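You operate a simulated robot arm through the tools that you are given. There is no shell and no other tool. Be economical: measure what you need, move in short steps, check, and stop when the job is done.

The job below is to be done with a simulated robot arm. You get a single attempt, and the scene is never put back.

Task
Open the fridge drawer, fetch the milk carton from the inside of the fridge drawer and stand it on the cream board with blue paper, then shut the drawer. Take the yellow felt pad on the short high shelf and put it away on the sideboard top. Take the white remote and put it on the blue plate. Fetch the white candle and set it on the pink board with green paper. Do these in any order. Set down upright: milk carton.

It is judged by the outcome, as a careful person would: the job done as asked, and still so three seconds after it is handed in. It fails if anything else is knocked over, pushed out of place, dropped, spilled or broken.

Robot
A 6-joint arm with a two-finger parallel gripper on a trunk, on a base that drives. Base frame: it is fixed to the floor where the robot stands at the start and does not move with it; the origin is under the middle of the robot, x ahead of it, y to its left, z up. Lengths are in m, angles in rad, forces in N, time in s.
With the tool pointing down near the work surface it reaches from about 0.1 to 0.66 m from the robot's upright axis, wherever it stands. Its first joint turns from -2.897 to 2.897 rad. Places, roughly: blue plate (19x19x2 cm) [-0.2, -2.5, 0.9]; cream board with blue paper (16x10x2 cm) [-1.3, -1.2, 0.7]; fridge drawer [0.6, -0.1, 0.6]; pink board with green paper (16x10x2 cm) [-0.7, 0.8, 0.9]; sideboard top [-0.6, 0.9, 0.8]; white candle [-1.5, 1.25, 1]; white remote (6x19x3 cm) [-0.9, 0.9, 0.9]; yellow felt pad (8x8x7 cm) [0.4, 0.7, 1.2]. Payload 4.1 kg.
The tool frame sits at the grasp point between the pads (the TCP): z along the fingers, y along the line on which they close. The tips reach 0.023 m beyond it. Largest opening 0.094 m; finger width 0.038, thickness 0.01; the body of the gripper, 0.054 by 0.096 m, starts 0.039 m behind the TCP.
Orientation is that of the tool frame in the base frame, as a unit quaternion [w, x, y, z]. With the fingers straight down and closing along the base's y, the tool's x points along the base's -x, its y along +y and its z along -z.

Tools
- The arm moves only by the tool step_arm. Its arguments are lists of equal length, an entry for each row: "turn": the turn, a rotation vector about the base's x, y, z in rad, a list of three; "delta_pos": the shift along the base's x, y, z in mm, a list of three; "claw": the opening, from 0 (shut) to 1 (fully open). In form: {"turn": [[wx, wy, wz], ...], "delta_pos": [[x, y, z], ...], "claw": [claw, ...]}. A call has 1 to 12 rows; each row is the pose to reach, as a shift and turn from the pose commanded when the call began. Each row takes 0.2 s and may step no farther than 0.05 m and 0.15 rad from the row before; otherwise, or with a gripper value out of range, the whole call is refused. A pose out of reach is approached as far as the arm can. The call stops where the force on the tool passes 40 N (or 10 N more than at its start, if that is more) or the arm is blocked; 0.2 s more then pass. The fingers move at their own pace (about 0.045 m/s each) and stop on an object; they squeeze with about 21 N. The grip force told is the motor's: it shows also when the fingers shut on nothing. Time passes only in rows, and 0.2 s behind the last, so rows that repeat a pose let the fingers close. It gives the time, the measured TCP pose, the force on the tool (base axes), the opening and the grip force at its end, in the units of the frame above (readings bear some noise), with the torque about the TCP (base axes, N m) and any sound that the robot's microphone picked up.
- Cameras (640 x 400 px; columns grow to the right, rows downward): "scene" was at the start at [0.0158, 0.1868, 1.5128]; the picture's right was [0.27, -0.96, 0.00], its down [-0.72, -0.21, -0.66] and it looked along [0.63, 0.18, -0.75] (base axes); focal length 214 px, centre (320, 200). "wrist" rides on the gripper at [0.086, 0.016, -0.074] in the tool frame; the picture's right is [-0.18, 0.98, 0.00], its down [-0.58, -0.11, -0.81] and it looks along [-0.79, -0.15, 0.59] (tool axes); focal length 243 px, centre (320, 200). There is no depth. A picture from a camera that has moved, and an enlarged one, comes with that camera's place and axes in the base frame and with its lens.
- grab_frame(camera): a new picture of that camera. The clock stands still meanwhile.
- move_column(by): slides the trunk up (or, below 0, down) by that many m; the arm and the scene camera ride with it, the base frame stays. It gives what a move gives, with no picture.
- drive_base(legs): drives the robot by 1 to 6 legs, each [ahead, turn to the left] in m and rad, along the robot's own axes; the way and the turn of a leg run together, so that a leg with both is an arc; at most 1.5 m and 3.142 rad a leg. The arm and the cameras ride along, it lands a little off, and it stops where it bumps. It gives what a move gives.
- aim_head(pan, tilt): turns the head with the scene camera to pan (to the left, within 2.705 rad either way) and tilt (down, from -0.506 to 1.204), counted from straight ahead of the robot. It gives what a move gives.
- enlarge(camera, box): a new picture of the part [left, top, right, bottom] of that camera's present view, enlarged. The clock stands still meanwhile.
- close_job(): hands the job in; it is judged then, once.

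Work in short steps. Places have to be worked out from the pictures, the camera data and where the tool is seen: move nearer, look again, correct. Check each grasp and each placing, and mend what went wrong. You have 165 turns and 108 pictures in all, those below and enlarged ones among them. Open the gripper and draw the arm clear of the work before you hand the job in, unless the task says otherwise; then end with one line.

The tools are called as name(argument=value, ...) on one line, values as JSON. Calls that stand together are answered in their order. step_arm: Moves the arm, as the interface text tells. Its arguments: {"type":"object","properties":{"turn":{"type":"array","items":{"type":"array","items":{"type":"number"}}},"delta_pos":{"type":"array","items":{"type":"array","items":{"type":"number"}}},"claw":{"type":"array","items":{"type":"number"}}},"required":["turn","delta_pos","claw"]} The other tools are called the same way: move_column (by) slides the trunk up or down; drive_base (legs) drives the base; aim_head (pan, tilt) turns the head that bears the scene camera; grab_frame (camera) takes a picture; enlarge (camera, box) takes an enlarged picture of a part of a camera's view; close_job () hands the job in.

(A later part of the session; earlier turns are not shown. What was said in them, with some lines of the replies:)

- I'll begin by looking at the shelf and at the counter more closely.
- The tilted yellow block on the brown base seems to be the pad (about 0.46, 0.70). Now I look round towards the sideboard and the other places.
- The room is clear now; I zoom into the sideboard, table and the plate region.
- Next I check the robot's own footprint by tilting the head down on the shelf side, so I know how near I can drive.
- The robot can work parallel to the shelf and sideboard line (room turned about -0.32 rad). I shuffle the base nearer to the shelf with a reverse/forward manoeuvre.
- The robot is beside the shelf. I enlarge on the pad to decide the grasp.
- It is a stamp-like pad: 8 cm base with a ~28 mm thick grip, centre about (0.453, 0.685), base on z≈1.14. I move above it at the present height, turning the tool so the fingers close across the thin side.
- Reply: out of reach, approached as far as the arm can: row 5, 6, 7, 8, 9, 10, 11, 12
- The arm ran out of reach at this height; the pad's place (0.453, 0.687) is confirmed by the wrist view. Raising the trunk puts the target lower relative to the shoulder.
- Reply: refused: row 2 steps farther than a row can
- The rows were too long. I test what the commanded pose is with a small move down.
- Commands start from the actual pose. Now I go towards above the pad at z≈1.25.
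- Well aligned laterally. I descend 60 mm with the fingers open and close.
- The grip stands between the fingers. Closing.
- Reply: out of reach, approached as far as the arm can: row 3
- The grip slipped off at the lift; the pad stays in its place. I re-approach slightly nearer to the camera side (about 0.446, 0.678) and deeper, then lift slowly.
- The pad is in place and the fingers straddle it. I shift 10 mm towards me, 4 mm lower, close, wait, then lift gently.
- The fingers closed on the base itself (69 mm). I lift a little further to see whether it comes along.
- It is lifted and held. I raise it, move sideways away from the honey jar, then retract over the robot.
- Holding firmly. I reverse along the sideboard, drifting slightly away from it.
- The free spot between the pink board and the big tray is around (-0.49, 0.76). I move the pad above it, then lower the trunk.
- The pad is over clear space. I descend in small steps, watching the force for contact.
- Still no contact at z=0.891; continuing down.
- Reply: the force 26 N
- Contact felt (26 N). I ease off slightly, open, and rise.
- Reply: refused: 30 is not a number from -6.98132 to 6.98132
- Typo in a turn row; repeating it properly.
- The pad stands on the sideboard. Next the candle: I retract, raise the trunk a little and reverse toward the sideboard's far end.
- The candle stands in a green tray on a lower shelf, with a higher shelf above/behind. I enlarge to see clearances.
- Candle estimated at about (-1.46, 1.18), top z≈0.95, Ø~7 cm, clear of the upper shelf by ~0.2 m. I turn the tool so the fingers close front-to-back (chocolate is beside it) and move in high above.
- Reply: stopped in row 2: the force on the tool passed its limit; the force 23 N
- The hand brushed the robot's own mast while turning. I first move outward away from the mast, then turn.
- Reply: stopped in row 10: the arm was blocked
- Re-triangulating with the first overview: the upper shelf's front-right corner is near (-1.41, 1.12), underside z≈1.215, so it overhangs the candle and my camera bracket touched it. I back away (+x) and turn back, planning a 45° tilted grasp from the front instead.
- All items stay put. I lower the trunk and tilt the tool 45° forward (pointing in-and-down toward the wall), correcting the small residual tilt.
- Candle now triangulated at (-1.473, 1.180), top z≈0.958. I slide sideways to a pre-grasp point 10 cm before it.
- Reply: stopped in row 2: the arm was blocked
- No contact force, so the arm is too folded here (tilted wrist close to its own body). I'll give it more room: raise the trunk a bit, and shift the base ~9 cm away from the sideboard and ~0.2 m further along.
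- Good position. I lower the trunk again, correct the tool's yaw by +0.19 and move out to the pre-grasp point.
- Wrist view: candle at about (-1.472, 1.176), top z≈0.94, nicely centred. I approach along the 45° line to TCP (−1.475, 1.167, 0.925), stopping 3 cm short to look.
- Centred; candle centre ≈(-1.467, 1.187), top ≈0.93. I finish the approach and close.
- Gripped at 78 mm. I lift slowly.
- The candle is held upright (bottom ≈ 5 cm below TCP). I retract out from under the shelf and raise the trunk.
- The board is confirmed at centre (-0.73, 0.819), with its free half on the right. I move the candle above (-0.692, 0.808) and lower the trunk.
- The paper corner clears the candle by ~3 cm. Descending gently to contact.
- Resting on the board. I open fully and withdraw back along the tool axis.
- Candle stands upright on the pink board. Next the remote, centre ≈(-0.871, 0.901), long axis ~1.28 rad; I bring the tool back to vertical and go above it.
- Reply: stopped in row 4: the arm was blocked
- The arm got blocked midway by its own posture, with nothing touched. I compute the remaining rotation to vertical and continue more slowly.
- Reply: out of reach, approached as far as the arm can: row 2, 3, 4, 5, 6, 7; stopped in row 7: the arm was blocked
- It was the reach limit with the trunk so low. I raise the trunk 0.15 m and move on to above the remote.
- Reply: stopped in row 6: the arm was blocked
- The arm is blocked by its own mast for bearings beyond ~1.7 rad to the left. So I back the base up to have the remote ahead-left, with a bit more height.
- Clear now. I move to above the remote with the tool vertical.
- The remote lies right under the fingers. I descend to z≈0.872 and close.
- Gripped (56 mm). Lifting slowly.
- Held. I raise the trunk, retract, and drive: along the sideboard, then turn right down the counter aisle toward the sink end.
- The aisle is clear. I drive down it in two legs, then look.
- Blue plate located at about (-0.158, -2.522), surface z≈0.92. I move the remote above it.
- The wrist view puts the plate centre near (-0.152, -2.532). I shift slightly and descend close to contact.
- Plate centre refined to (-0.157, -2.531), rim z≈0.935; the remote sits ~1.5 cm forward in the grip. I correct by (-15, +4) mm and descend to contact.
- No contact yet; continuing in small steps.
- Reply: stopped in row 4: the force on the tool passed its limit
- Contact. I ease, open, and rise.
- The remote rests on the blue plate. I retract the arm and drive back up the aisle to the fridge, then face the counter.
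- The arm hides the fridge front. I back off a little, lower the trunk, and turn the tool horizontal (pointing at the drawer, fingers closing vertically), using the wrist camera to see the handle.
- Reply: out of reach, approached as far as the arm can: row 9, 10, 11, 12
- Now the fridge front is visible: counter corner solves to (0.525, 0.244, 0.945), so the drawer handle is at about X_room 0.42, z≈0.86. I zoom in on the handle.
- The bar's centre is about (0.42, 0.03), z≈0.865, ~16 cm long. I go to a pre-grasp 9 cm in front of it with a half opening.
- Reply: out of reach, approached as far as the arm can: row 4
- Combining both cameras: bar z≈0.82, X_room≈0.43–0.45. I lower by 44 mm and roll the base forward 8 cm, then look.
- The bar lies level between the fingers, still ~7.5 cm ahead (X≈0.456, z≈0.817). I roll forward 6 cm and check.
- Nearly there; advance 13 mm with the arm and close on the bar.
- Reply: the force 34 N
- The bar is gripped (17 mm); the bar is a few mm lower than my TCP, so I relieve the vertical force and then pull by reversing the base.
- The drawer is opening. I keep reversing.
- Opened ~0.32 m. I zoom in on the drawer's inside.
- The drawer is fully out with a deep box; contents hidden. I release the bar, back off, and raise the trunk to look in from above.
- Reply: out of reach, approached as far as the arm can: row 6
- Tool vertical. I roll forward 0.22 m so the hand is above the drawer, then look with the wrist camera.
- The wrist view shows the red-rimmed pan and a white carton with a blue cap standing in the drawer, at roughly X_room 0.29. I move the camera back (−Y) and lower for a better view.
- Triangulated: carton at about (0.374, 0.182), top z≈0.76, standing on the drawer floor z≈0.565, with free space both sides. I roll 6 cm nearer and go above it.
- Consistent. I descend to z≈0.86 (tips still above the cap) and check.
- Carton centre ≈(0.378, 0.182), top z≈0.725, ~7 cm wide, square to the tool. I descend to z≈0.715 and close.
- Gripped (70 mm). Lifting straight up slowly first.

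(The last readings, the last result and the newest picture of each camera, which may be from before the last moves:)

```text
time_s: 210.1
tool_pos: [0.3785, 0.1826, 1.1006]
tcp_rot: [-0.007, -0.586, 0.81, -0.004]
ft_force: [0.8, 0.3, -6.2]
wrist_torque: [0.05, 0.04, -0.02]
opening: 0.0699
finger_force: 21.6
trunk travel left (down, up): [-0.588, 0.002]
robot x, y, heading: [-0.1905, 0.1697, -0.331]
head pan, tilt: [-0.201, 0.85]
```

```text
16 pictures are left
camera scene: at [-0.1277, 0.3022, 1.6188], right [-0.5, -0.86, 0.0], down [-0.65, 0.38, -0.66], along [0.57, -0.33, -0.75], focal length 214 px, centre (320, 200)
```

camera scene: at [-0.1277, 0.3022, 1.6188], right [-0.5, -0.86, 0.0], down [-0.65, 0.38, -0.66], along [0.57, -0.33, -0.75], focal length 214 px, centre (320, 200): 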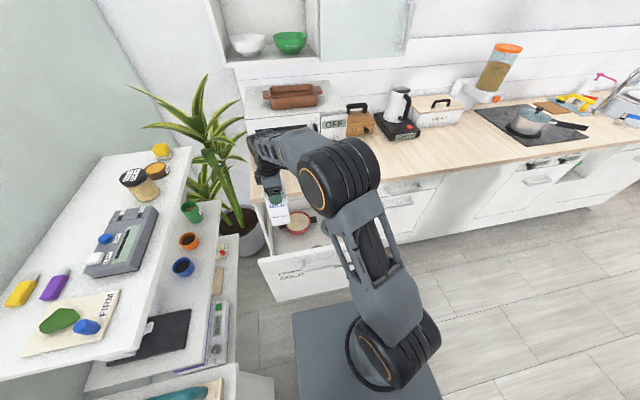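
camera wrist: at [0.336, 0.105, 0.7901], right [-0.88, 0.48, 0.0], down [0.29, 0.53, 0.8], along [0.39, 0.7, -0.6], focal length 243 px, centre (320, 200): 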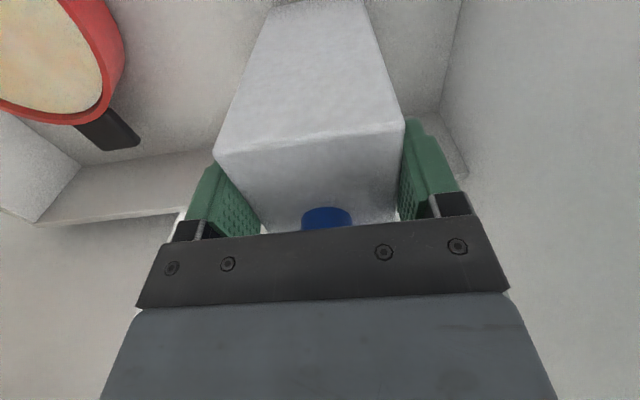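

Milk is held clear of the drawer. I back off, turn right down the aisle and then right again to face the table.

drive_base(legs=[[-0.13, 0], [0, -1.56]])

drive_base(legs=[[1.38, 0], [0, -1.57]])

aim_head(pan=0.35, tilt=0.9)

grab_frame(camera="scene")

```text
time_s: 215.2
tool_pos: [-0.3111, -0.3653, 1.1004]
tcp_rot: [-0.008, 0.172, 0.985, 0.001]
ft_force: [-0.2, -0.6, -5.6]
wrist_torque: [0.01, 0.0, -0.02]
opening: 0.0699
finger_force: 20.9
trunk travel left (down, up): [-0.588, 0.002]
robot x, y, heading: [-0.3148, 0.206, -1.925]
head pan, tilt: [-0.201, 0.85]
```

```text
time_s: 224.1
tool_pos: [-1.1524, -1.5293, 1.1]
tcp_rot: [-0.006, 0.494, 0.869, 0.005]
ft_force: [0.1, 0.3, -6.0]
wrist_torque: [0.0, 0.02, 0.01]
opening: 0.0698
finger_force: 20.7
trunk travel left (down, up): [-0.588, 0.002]
robot x, y, heading: [-0.7886, -1.087, -2.602]
head pan, tilt: [-0.201, 0.85]
stopped in leg 2: the robot was blocked; the commanded pose is now the measured one
```

```text
time_s: 225.1
tool_pos: [-1.1525, -1.531, 1.1006]
tcp_rot: [-0.007, 0.494, 0.869, 0.005]
ft_force: [0.1, 0.5, -5.8]
wrist_torque: [0.03, -0.01, 0.02]
opening: 0.0699
finger_force: 20.5
trunk travel left (down, up): [-0.588, 0.002]
robot x, y, heading: [-0.7917, -1.0877, -2.603]
head pan, tilt: [0.351, 0.901]
```

```text
15 pictures are left
camera scene: at [-0.7012, -1.2607, 1.6149], right [-0.78, 0.63, 0.0], down [0.49, 0.61, -0.62], along [-0.39, -0.48, -0.78], focal length 214 px, centre (320, 200)
```

scene: 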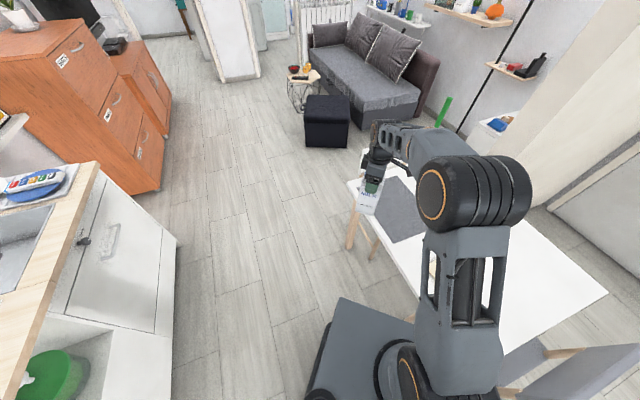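

The base touched the table's corner leg while turning, so I stop turning that way. I back off 8 cm and turn a bit left so I can see the board past the arm.

drive_base(legs=[[-0.08, 0], [0, 0.45]])

aim_head(pan=-0.5, tilt=0.8)

grab_frame(camera="scene")

```text
time_s: 227.4
tool_pos: [-0.8539, -1.6027, 1.1002]
tcp_rot: [-0.008, 0.287, 0.958, 0.003]
ft_force: [0.7, 0.1, -5.5]
wrist_torque: [0.0, -0.01, -0.01]
opening: 0.0699
finger_force: 20.7
trunk travel left (down, up): [-0.588, 0.002]
robot x, y, heading: [-0.7191, -1.0455, -2.153]
head pan, tilt: [0.351, 0.901]
```

```text
time_s: 228.6
tool_pos: [-0.8552, -1.6026, 1.1008]
tcp_rot: [-0.008, 0.288, 0.958, 0.003]
ft_force: [0.8, 0.2, -5.9]
wrist_torque: [0.02, 0.02, 0.04]
opening: 0.07
finger_force: 20.9
trunk travel left (down, up): [-0.588, 0.002]
robot x, y, heading: [-0.7202, -1.0422, -2.158]
head pan, tilt: [-0.499, 0.799]
```

```text
14 pictures are left
camera scene: at [-0.62, -1.1283, 1.6228], right [-0.47, 0.88, 0.0], down [0.63, 0.34, -0.7], along [-0.62, -0.33, -0.72], focal length 214 px, centre (320, 200)
```

scene: 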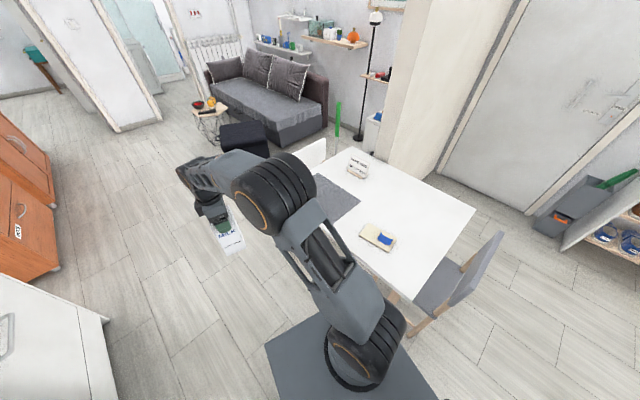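

The board is visible; I enlarge it for exact placement.

enlarge(camera="scene", box=[330, 200, 430, 262])

```text
6.40 times, centred on (380, 231) of scene
camera zoom: at [-0.62, -1.1283, 1.6228], right [-0.47, 0.88, 0.0], down [0.63, 0.34, -0.7], along [-0.62, -0.33, -0.72], focal length 1373 px, centre (-64, 2)
```

zoom: 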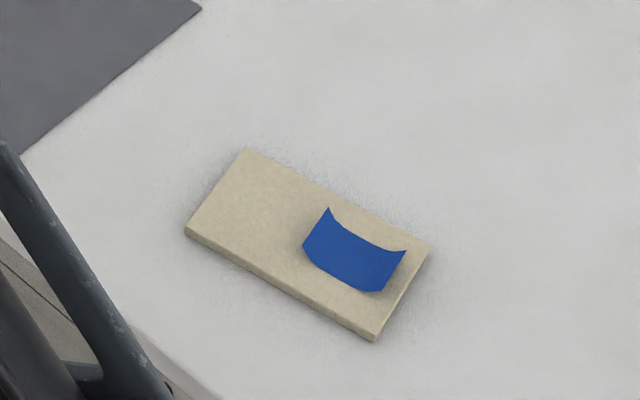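

Board corners solved: centre ≈(-1.296, -1.164), paper on the +y half; free half centre ≈(-1.303, -1.205). I swing the carton over it, aligning the yaw (+0.42).

step_arm(turn=[[0, 0, 0.03], [0, 0, 0.06], [0, 0, 0.09], [0, 0, 0.12], [0, 0, 0.15], [0, 0, 0.18], [0, 0, 0.21]], delta_pos=[[-32, 28, 0], [-64, 57, 0], [-96, 85, 0], [-128, 114, 0], [-160, 142, 0], [-192, 171, 0], [-224, 199, 0]], claw=[0, 0, 0, 0, 0, 0, 0])

step_arm(turn=[[0, 0, 0.03], [0, 0, 0.06], [0, 0, 0.09], [0, 0, 0.12], [0, 0, 0.15], [0, 0, 0.18], [0, 0, 0.21]], delta_pos=[[-32, 28, 0], [-64, 57, 0], [-96, 85, 0], [-128, 114, 0], [-160, 142, 0], [-192, 171, -10], [-223, 199, -20]], claw=[0, 0, 0, 0, 0, 0, 0])

grab_frame(camera="wrist")

```text
time_s: 230.2
tool_pos: [-1.0804, -1.4033, 1.1011]
tcp_rot: [-0.006, 0.186, 0.983, 0.001]
ft_force: [-0.3, -0.2, -6.0]
wrist_torque: [0.03, 0.03, -0.02]
opening: 0.0698
finger_force: 20.8
trunk travel left (down, up): [-0.588, 0.002]
robot x, y, heading: [-0.719, -1.0425, -2.155]
head pan, tilt: [-0.499, 0.799]
```

```text
time_s: 231.8
tool_pos: [-1.3057, -1.2004, 1.0821]
tcp_rot: [-0.007, 0.081, 0.997, 0.0]
ft_force: [-0.2, 0.1, -6.0]
wrist_torque: [0.03, -0.02, -0.03]
opening: 0.0698
finger_force: 21.1
trunk travel left (down, up): [-0.588, 0.002]
robot x, y, heading: [-0.7234, -1.0491, -2.16]
head pan, tilt: [-0.499, 0.799]
```

```text
12 pictures are left
camera wrist: at [-1.3869, -1.1715, 1.1567], right [0.34, 0.94, 0.0], down [0.57, -0.2, 0.8], along [0.75, -0.27, -0.6], focal length 243 px, centre (320, 200)
```

wrist: 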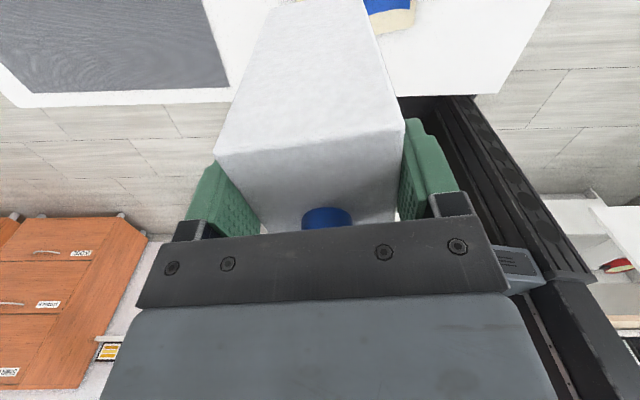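

The board's corner as seen matches the estimate within ~1.4 cm. I lower to ~5 cm above and check with the scene camera.

step_arm(turn=[[0, 0, 0], [0, 0, 0], [0, 0, 0], [0, 0, 0], [0, 0, 0]], delta_pos=[[1, -1, -35], [2, -2, -70], [3, -3, -105], [3, -3, -130], [3, -3, -150]], claw=[0, 0, 0, 0, 0])

enlarge(camera="scene", box=[300, 150, 460, 250])

grab_frame(camera="wrist")

```text
time_s: 233.0
tool_pos: [-1.2969, -1.2057, 0.9288]
tcp_rot: [-0.007, 0.082, 0.997, 0.002]
ft_force: [-0.3, 0.4, -5.1]
wrist_torque: [0.01, 0.02, 0.01]
opening: 0.0698
finger_force: 20.9
trunk travel left (down, up): [-0.588, 0.002]
robot x, y, heading: [-0.7195, -1.0481, -2.155]
head pan, tilt: [-0.499, 0.799]
```

```text
4.00 times, centred on (380, 200) of scene
camera zoom: at [-0.6208, -1.1278, 1.6229], right [-0.47, 0.88, 0.0], down [0.63, 0.34, -0.7], along [-0.62, -0.33, -0.72], focal length 858 px, centre (80, 200)
```

zoom: 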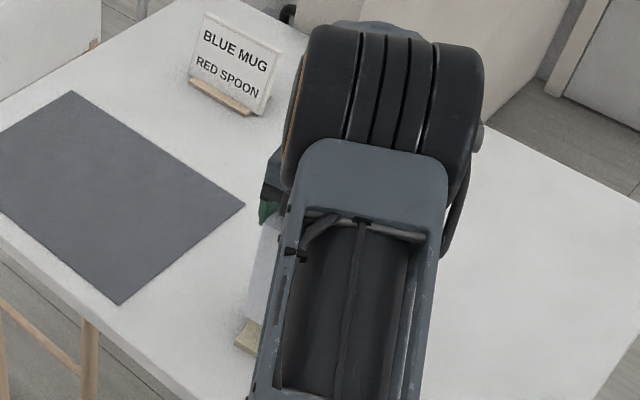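

```text
10 pictures are left
camera wrist: at [-1.3792, -1.1775, 1.0046], right [0.34, 0.94, 0.0], down [0.57, -0.2, 0.8], along [0.75, -0.27, -0.6], focal length 243 px, centre (320, 200)
```

wrist: 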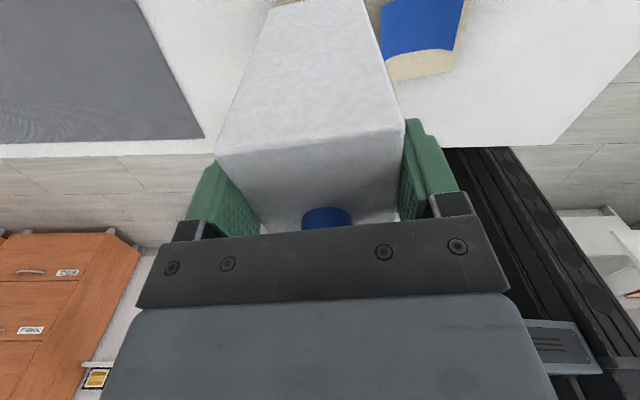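

Paper's nearest edge at y≈-1.157, carton side at -1.171: fits on the free half. I shift +5 mm in x and descend gently to contact.

step_arm(turn=[[0, 0, 0], [0, 0, 0], [0, 0, 0], [0, 0, 0]], delta_pos=[[5, 1, -8], [5, 1, -16], [5, 1, -22], [5, 1, -27]], claw=[0, 0, 0, 0])

```text
time_s: 234.0
tool_pos: [-1.2934, -1.2056, 0.9068]
tcp_rot: [-0.01, 0.082, 0.997, 0.002]
ft_force: [3.8, 2.5, 14.2]
wrist_torque: [0.26, -0.51, -0.06]
opening: 0.0698
finger_force: 21.1
trunk travel left (down, up): [-0.588, 0.002]
robot x, y, heading: [-0.7207, -1.0452, -2.159]
head pan, tilt: [-0.499, 0.799]
```

Contact (14 N). I ease, open, and rise straight up.

step_arm(turn=[[0, 0, 0], [0, 0, 0], [0, 0, 0], [0, 0, 0], [0, 0, 0], [0, 0, 0], [0, 0, 0], [0, 0, 0]], delta_pos=[[0, 0, 2], [0, 0, 2], [0, 0, 2], [0, 0, 2], [0, 0, 20], [0, 0, 50], [0, 0, 90], [0, 0, 135]], claw=[0, 0.9, 1, 1, 1, 1, 1, 1])

grab_frame(camera="wrist")

```text
time_s: 235.8
tool_pos: [-1.2947, -1.2029, 1.0395]
tcp_rot: [-0.007, 0.082, 0.997, 0.001]
ft_force: [0.4, 0.3, 0.9]
wrist_torque: [0.02, 0.02, -0.03]
opening: 0.0941
finger_force: 0.1
trunk travel left (down, up): [-0.588, 0.002]
robot x, y, heading: [-0.7225, -1.0484, -2.16]
head pan, tilt: [-0.499, 0.799]
```

```text
9 pictures are left
camera wrist: at [-1.375, -1.1739, 1.1144], right [0.34, 0.94, 0.0], down [0.57, -0.2, 0.8], along [0.75, -0.27, -0.6], focal length 243 px, centre (320, 200)
```

wrist: 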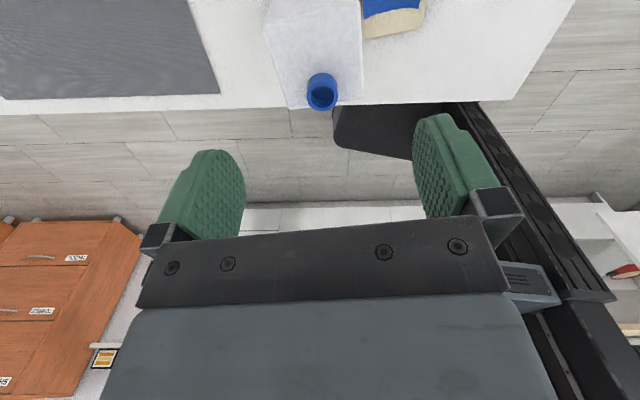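

The carton stands upright on the board. I swing the arm back the way it came and take a confirming look.

step_arm(turn=[[0, 0, 0], [0, 0, -0.03], [0, 0, -0.06], [0, 0, -0.09], [0, 0, -0.12], [0, 0, -0.15], [0, 0, -0.18], [0, 0, -0.21]], delta_pos=[[0, 0, 45], [32, -28, 60], [64, -57, 60], [96, -85, 60], [128, -114, 60], [160, -142, 60], [192, -171, 60], [224, -199, 60]], claw=[1, 1, 1, 1, 1, 1, 1, 1])

step_arm(turn=[[0, 0, -0.03], [0, 0, -0.06], [0, 0, -0.09], [0, 0, -0.12], [0, 0, -0.15], [0, 0, -0.18], [0, 0, -0.21]], delta_pos=[[32, -28, 0], [64, -57, 0], [96, -85, 0], [128, -114, 0], [160, -142, 0], [192, -171, 0], [216, -201, 0]], claw=[1, 1, 1, 1, 1, 1, 1])

enlarge(camera="scene", box=[300, 150, 460, 250])

```text
time_s: 237.6
tool_pos: [-1.0685, -1.4037, 1.0994]
tcp_rot: [-0.008, 0.185, 0.983, 0.002]
ft_force: [0.4, -0.3, 0.5]
wrist_torque: [-0.04, 0.02, 0.0]
opening: 0.094
finger_force: 0.0
trunk travel left (down, up): [-0.588, 0.002]
robot x, y, heading: [-0.7182, -1.0487, -2.156]
head pan, tilt: [-0.499, 0.799]
```

```text
time_s: 239.2
tool_pos: [-0.8538, -1.6073, 1.0981]
tcp_rot: [-0.008, 0.288, 0.958, 0.003]
ft_force: [-0.8, 0.5, 1.0]
wrist_torque: [0.02, -0.01, 0.01]
opening: 0.0943
finger_force: 0.0
trunk travel left (down, up): [-0.588, 0.002]
robot x, y, heading: [-0.7205, -1.0485, -2.157]
head pan, tilt: [-0.499, 0.799]
```

```text
4.00 times, centred on (380, 200) of scene
camera zoom: at [-0.6196, -1.1283, 1.6228], right [-0.47, 0.88, 0.0], down [0.63, 0.34, -0.7], along [-0.62, -0.33, -0.72], focal length 858 px, centre (80, 200)
```

zoom: 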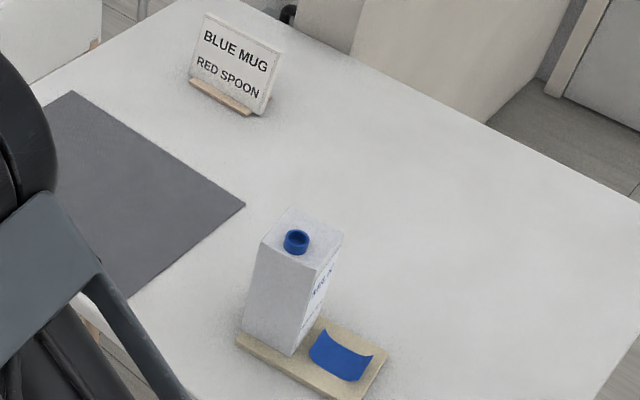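

Milk stands properly on the board, paper untouched. Now back to the fridge to shut the drawer.

drive_base(legs=[[0, 0.262], [-1.32, 0]])

drive_base(legs=[[0, 1.57], [-0.12, 0]])

```text
time_s: 246.8
tool_pos: [-0.282, -0.3505, 1.0991]
tcp_rot: [-0.008, 0.161, 0.987, 0.002]
ft_force: [-0.3, 0.2, 0.3]
wrist_torque: [-0.01, -0.01, -0.02]
opening: 0.094
finger_force: 0.0
trunk travel left (down, up): [-0.588, 0.002]
robot x, y, heading: [-0.2965, 0.2261, -1.889]
head pan, tilt: [-0.499, 0.799]
```

```text
time_s: 251.9
tool_pos: [0.1631, 0.2816, 1.0988]
tcp_rot: [-0.007, -0.587, 0.81, -0.005]
ft_force: [-0.7, 0.5, -0.2]
wrist_torque: [-0.03, 0.0, 0.01]
opening: 0.0941
finger_force: 0.1
trunk travel left (down, up): [-0.588, 0.002]
robot x, y, heading: [-0.4096, 0.2643, -0.312]
head pan, tilt: [-0.499, 0.799]
```

I back up a touch, turn the tool horizontal with the fingers shut, above the panel height.

drive_base(legs=[[-0.06, -0.01]])

step_arm(turn=[[-0.041, -0.124, 0], [-0.082, -0.249, 0], [-0.122, -0.373, 0], [-0.163, -0.498, 0], [-0.204, -0.622, 0], [-0.245, -0.747, 0], [-0.285, -0.871, 0], [-0.326, -0.995, 0], [-0.367, -1.12, 0], [-0.408, -1.244, 0], [-0.448, -1.369, 0], [-0.489, -1.493, 0]], delta_pos=[[-1, -14, 0], [-2, -29, 0], [-3, -43, 0], [-4, -58, 0], [-5, -72, 0], [-6, -87, 0], [-7, -101, 0], [-8, -116, 0], [-9, -130, 0], [-10, -145, 0], [-11, -160, 0], [-11, -174, 0]], claw=[0, 0, 0, 0, 0, 0, 0, 0, 0, 0, 0, 0])

```text
time_s: 252.8
tool_pos: [0.1057, 0.2941, 1.0986]
tcp_rot: [-0.006, -0.582, 0.813, -0.004]
ft_force: [0.4, 1.4, -0.3]
wrist_torque: [-0.02, -0.05, 0.01]
opening: 0.0942
finger_force: 0.2
trunk travel left (down, up): [-0.588, 0.002]
robot x, y, heading: [-0.47, 0.2832, -0.331]
head pan, tilt: [-0.499, 0.799]
```

```text
time_s: 255.4
tool_pos: [0.1046, 0.1644, 1.1045]
tcp_rot: [0.406, -0.399, 0.584, -0.578]
ft_force: [0.3, -0.6, 0.2]
wrist_torque: [-0.03, 0.0, 0.01]
opening: 0.0
finger_force: 21.3
out of reach, approached as far as the arm can: row 7, 10, 11, 12
trunk travel left (down, up): [-0.588, 0.002]
robot x, y, heading: [-0.466, 0.2796, -0.325]
head pan, tilt: [-0.499, 0.799]
```

Tool horizontal, fist closed. I lower to z≈0.745 (below the bar) and push the panel by driving forward.

move_column(by=-0.36)

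drive_base(legs=[[0.08, 0]])

grab_frame(camera="wrist")

```text
time_s: 258.9
tool_pos: [0.1044, 0.1651, 0.7432]
tcp_rot: [0.404, -0.4, 0.585, -0.579]
ft_force: [0.6, 0.0, 0.0]
wrist_torque: [0.03, -0.01, -0.01]
opening: 0.0002
finger_force: 21.4
trunk travel left (down, up): [-0.228, 0.362]
robot x, y, heading: [-0.4692, 0.2787, -0.326]
head pan, tilt: [-0.499, 0.799]
```

```text
time_s: 260.0
tool_pos: [0.1813, 0.139, 0.7445]
tcp_rot: [0.405, -0.4, 0.584, -0.578]
ft_force: [0.2, 0.0, -0.2]
wrist_torque: [-0.01, -0.01, 0.0]
opening: 0.0
finger_force: 20.7
trunk travel left (down, up): [-0.228, 0.362]
robot x, y, heading: [-0.3898, 0.2574, -0.328]
head pan, tilt: [-0.499, 0.799]
```

```text
7 pictures are left
camera wrist: at [0.0828, 0.0839, 0.7263], right [0.07, 0.18, -0.98], down [-0.55, 0.83, 0.12], along [0.83, 0.53, 0.15], focal length 243 px, centre (320, 200)
```

wrist: 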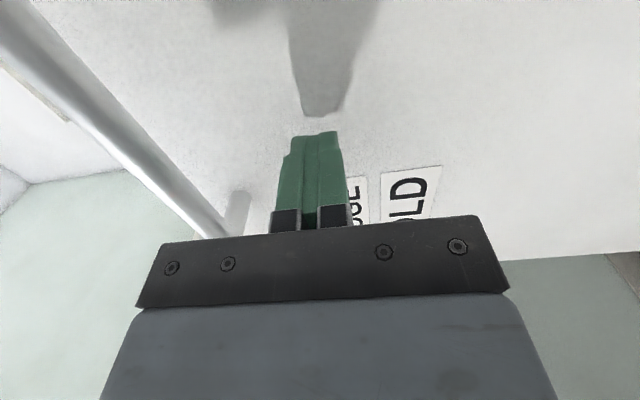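

The fist is about to touch, well below the bar. Pushing 0.28 m.

drive_base(legs=[[0.28, 0]])

drive_base(legs=[[0.03, 0]])

aim_head(pan=-0.2, tilt=0.85)

enlarge(camera="scene", box=[220, 80, 420, 205])

```text
time_s: 261.9
tool_pos: [0.4432, 0.0521, 0.7444]
tcp_rot: [0.406, -0.401, 0.584, -0.577]
ft_force: [-0.2, -0.2, 0.2]
wrist_torque: [0.03, 0.05, -0.02]
opening: 0.0
finger_force: 20.8
trunk travel left (down, up): [-0.228, 0.362]
robot x, y, heading: [-0.132, 0.1652, -0.32]
head pan, tilt: [-0.499, 0.799]
```

```text
time_s: 262.8
tool_pos: [0.4738, 0.0441, 0.7444]
tcp_rot: [0.407, -0.402, 0.583, -0.577]
ft_force: [-0.6, -0.3, 0.4]
wrist_torque: [0.0, -0.04, -0.01]
opening: 0.0
finger_force: 20.8
trunk travel left (down, up): [-0.228, 0.362]
robot x, y, heading: [-0.1002, 0.1559, -0.325]
head pan, tilt: [-0.499, 0.799]
```

```text
time_s: 263.6
tool_pos: [0.4732, 0.0439, 0.7444]
tcp_rot: [0.407, -0.402, 0.583, -0.577]
ft_force: [-0.6, -0.8, 0.5]
wrist_torque: [0.02, 0.03, 0.01]
opening: 0.0
finger_force: 21.0
trunk travel left (down, up): [-0.228, 0.362]
robot x, y, heading: [-0.102, 0.1566, -0.321]
head pan, tilt: [-0.201, 0.85]
```

```text
3.20 times, centred on (320, 142) of scene
camera zoom: at [-0.0366, 0.2934, 1.2588], right [-0.5, -0.87, 0.0], down [-0.65, 0.38, -0.66], along [0.57, -0.33, -0.75], focal length 686 px, centre (320, 384)
```

zoom: 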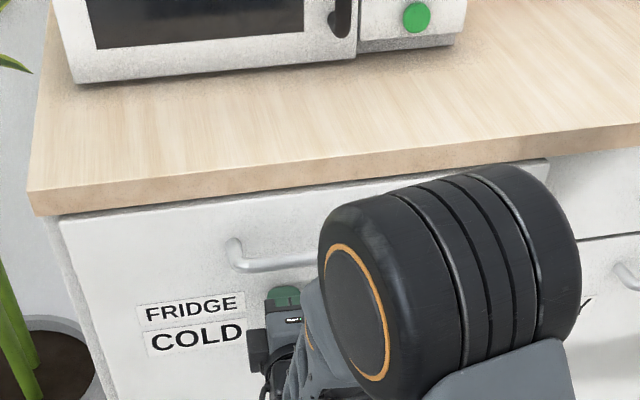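

Nearly shut; a small gap remains. I keep pushing in small legs until it resists.

drive_base(legs=[[0.025, 0]])

drive_base(legs=[[0.015, 0]])

enlarge(camera="scene", box=[220, 80, 420, 205])

```text
time_s: 264.4
tool_pos: [0.4964, 0.0357, 0.7436]
tcp_rot: [0.406, -0.401, 0.584, -0.578]
ft_force: [0.7, -0.3, 0.8]
wrist_torque: [0.01, 0.03, -0.02]
opening: 0.0001
finger_force: 21.1
trunk travel left (down, up): [-0.228, 0.362]
robot x, y, heading: [-0.0792, 0.1495, -0.324]
head pan, tilt: [-0.201, 0.85]
```

```text
time_s: 265.2
tool_pos: [0.5014, 0.0352, 0.7439]
tcp_rot: [0.408, -0.402, 0.582, -0.577]
ft_force: [-9.6, 1.8, 4.0]
wrist_torque: [0.06, -0.14, 0.13]
opening: 0.0
finger_force: 20.4
trunk travel left (down, up): [-0.228, 0.362]
robot x, y, heading: [-0.0666, 0.144, -0.325]
head pan, tilt: [-0.201, 0.85]
stopped in leg 1: the force on the tool passed its limit (the readings are from after the stop); the commanded pose is now the measured one
```

```text
3.20 times, centred on (320, 142) of scene
camera zoom: at [-0.0063, 0.2832, 1.2588], right [-0.5, -0.87, 0.0], down [-0.65, 0.38, -0.66], along [0.57, -0.33, -0.75], focal length 686 px, centre (320, 384)
```

zoom: 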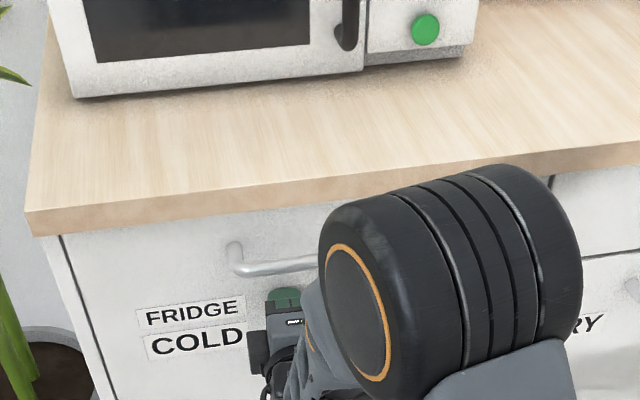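

It met firm resistance and the panel now sits flush. I back away, open the gripper, and verify.

drive_base(legs=[[-0.3, 0]])

step_arm(turn=[[0, 0, 0], [0, 0, 0], [0, 0, 0]], delta_pos=[[0, 0, 0], [0, 0, 0], [0, 0, 0]], claw=[1, 1, 1])

grab_frame(camera="scene")

aim_head(pan=2.1, tilt=0.6)

grab_frame(camera="scene")

```text
time_s: 267.2
tool_pos: [0.2202, 0.1252, 0.7437]
tcp_rot: [0.405, -0.4, 0.584, -0.578]
ft_force: [0.8, -0.8, 0.4]
wrist_torque: [0.05, 0.01, -0.04]
opening: 0.0
finger_force: 20.6
trunk travel left (down, up): [-0.228, 0.362]
robot x, y, heading: [-0.3527, 0.2406, -0.336]
head pan, tilt: [-0.201, 0.85]
```

```text
time_s: 268.0
tool_pos: [0.2199, 0.126, 0.744]
tcp_rot: [0.405, -0.4, 0.585, -0.578]
ft_force: [0.2, 0.2, 0.6]
wrist_torque: [0.0, -0.02, -0.01]
opening: 0.0686
finger_force: 0.1
trunk travel left (down, up): [-0.228, 0.362]
robot x, y, heading: [-0.3524, 0.243, -0.327]
head pan, tilt: [-0.201, 0.85]
```

```text
4 pictures are left
camera scene: at [-0.2862, 0.3779, 1.2588], right [-0.51, -0.86, 0.0], down [-0.65, 0.38, -0.66], along [0.57, -0.33, -0.75], focal length 214 px, centre (320, 200)
```

scene: 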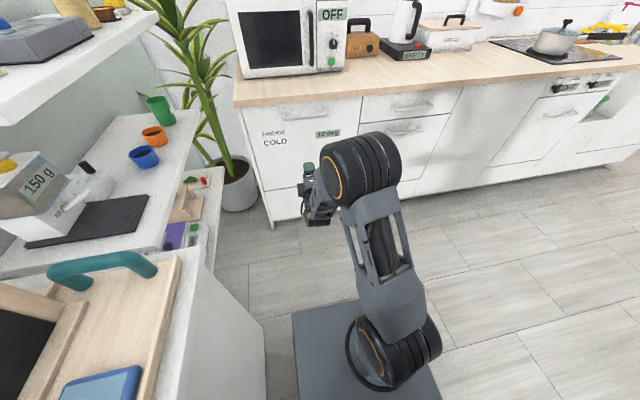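

```text
time_s: 270.2
tool_pos: [0.22, 0.1262, 0.7444]
tcp_rot: [0.405, -0.4, 0.585, -0.578]
ft_force: [0.7, 0.3, -0.7]
wrist_torque: [0.0, 0.0, 0.0]
opening: 0.0941
finger_force: 0.0
trunk travel left (down, up): [-0.228, 0.362]
robot x, y, heading: [-0.3507, 0.2382, -0.333]
head pan, tilt: [2.1, 0.6]
```

```text
3 pictures are left
camera scene: at [-0.3712, 0.504, 1.2797], right [0.98, 0.2, 0.0], down [0.11, -0.55, -0.82], along [-0.16, 0.81, -0.57], focal length 214 px, centre (320, 200)
```

scene: 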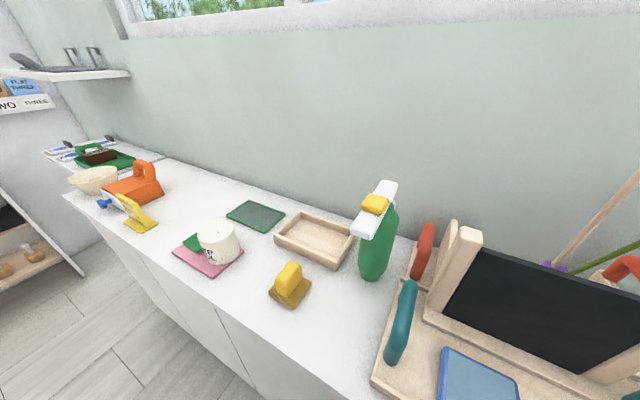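

The drawer is shut, the candle is on the pink board and the pad is on the sideboard top. The remote and the milk were confirmed when I placed them. The gripper is open and clear, so I hand in.

close_job()

```text
The job is handed in.
```

I finished all four jobs and handed in: the milk carton stands upright on the cream board and the fridge drawer is shut. The yellow pad is on the sideboard top, the white remote is on the blue plate and the candle is on the pink board. The blue plate may have shifted about 1 cm when I set the remote down. The base also bumped the table's corner leg once, and I saw nothing on the table disturbed.
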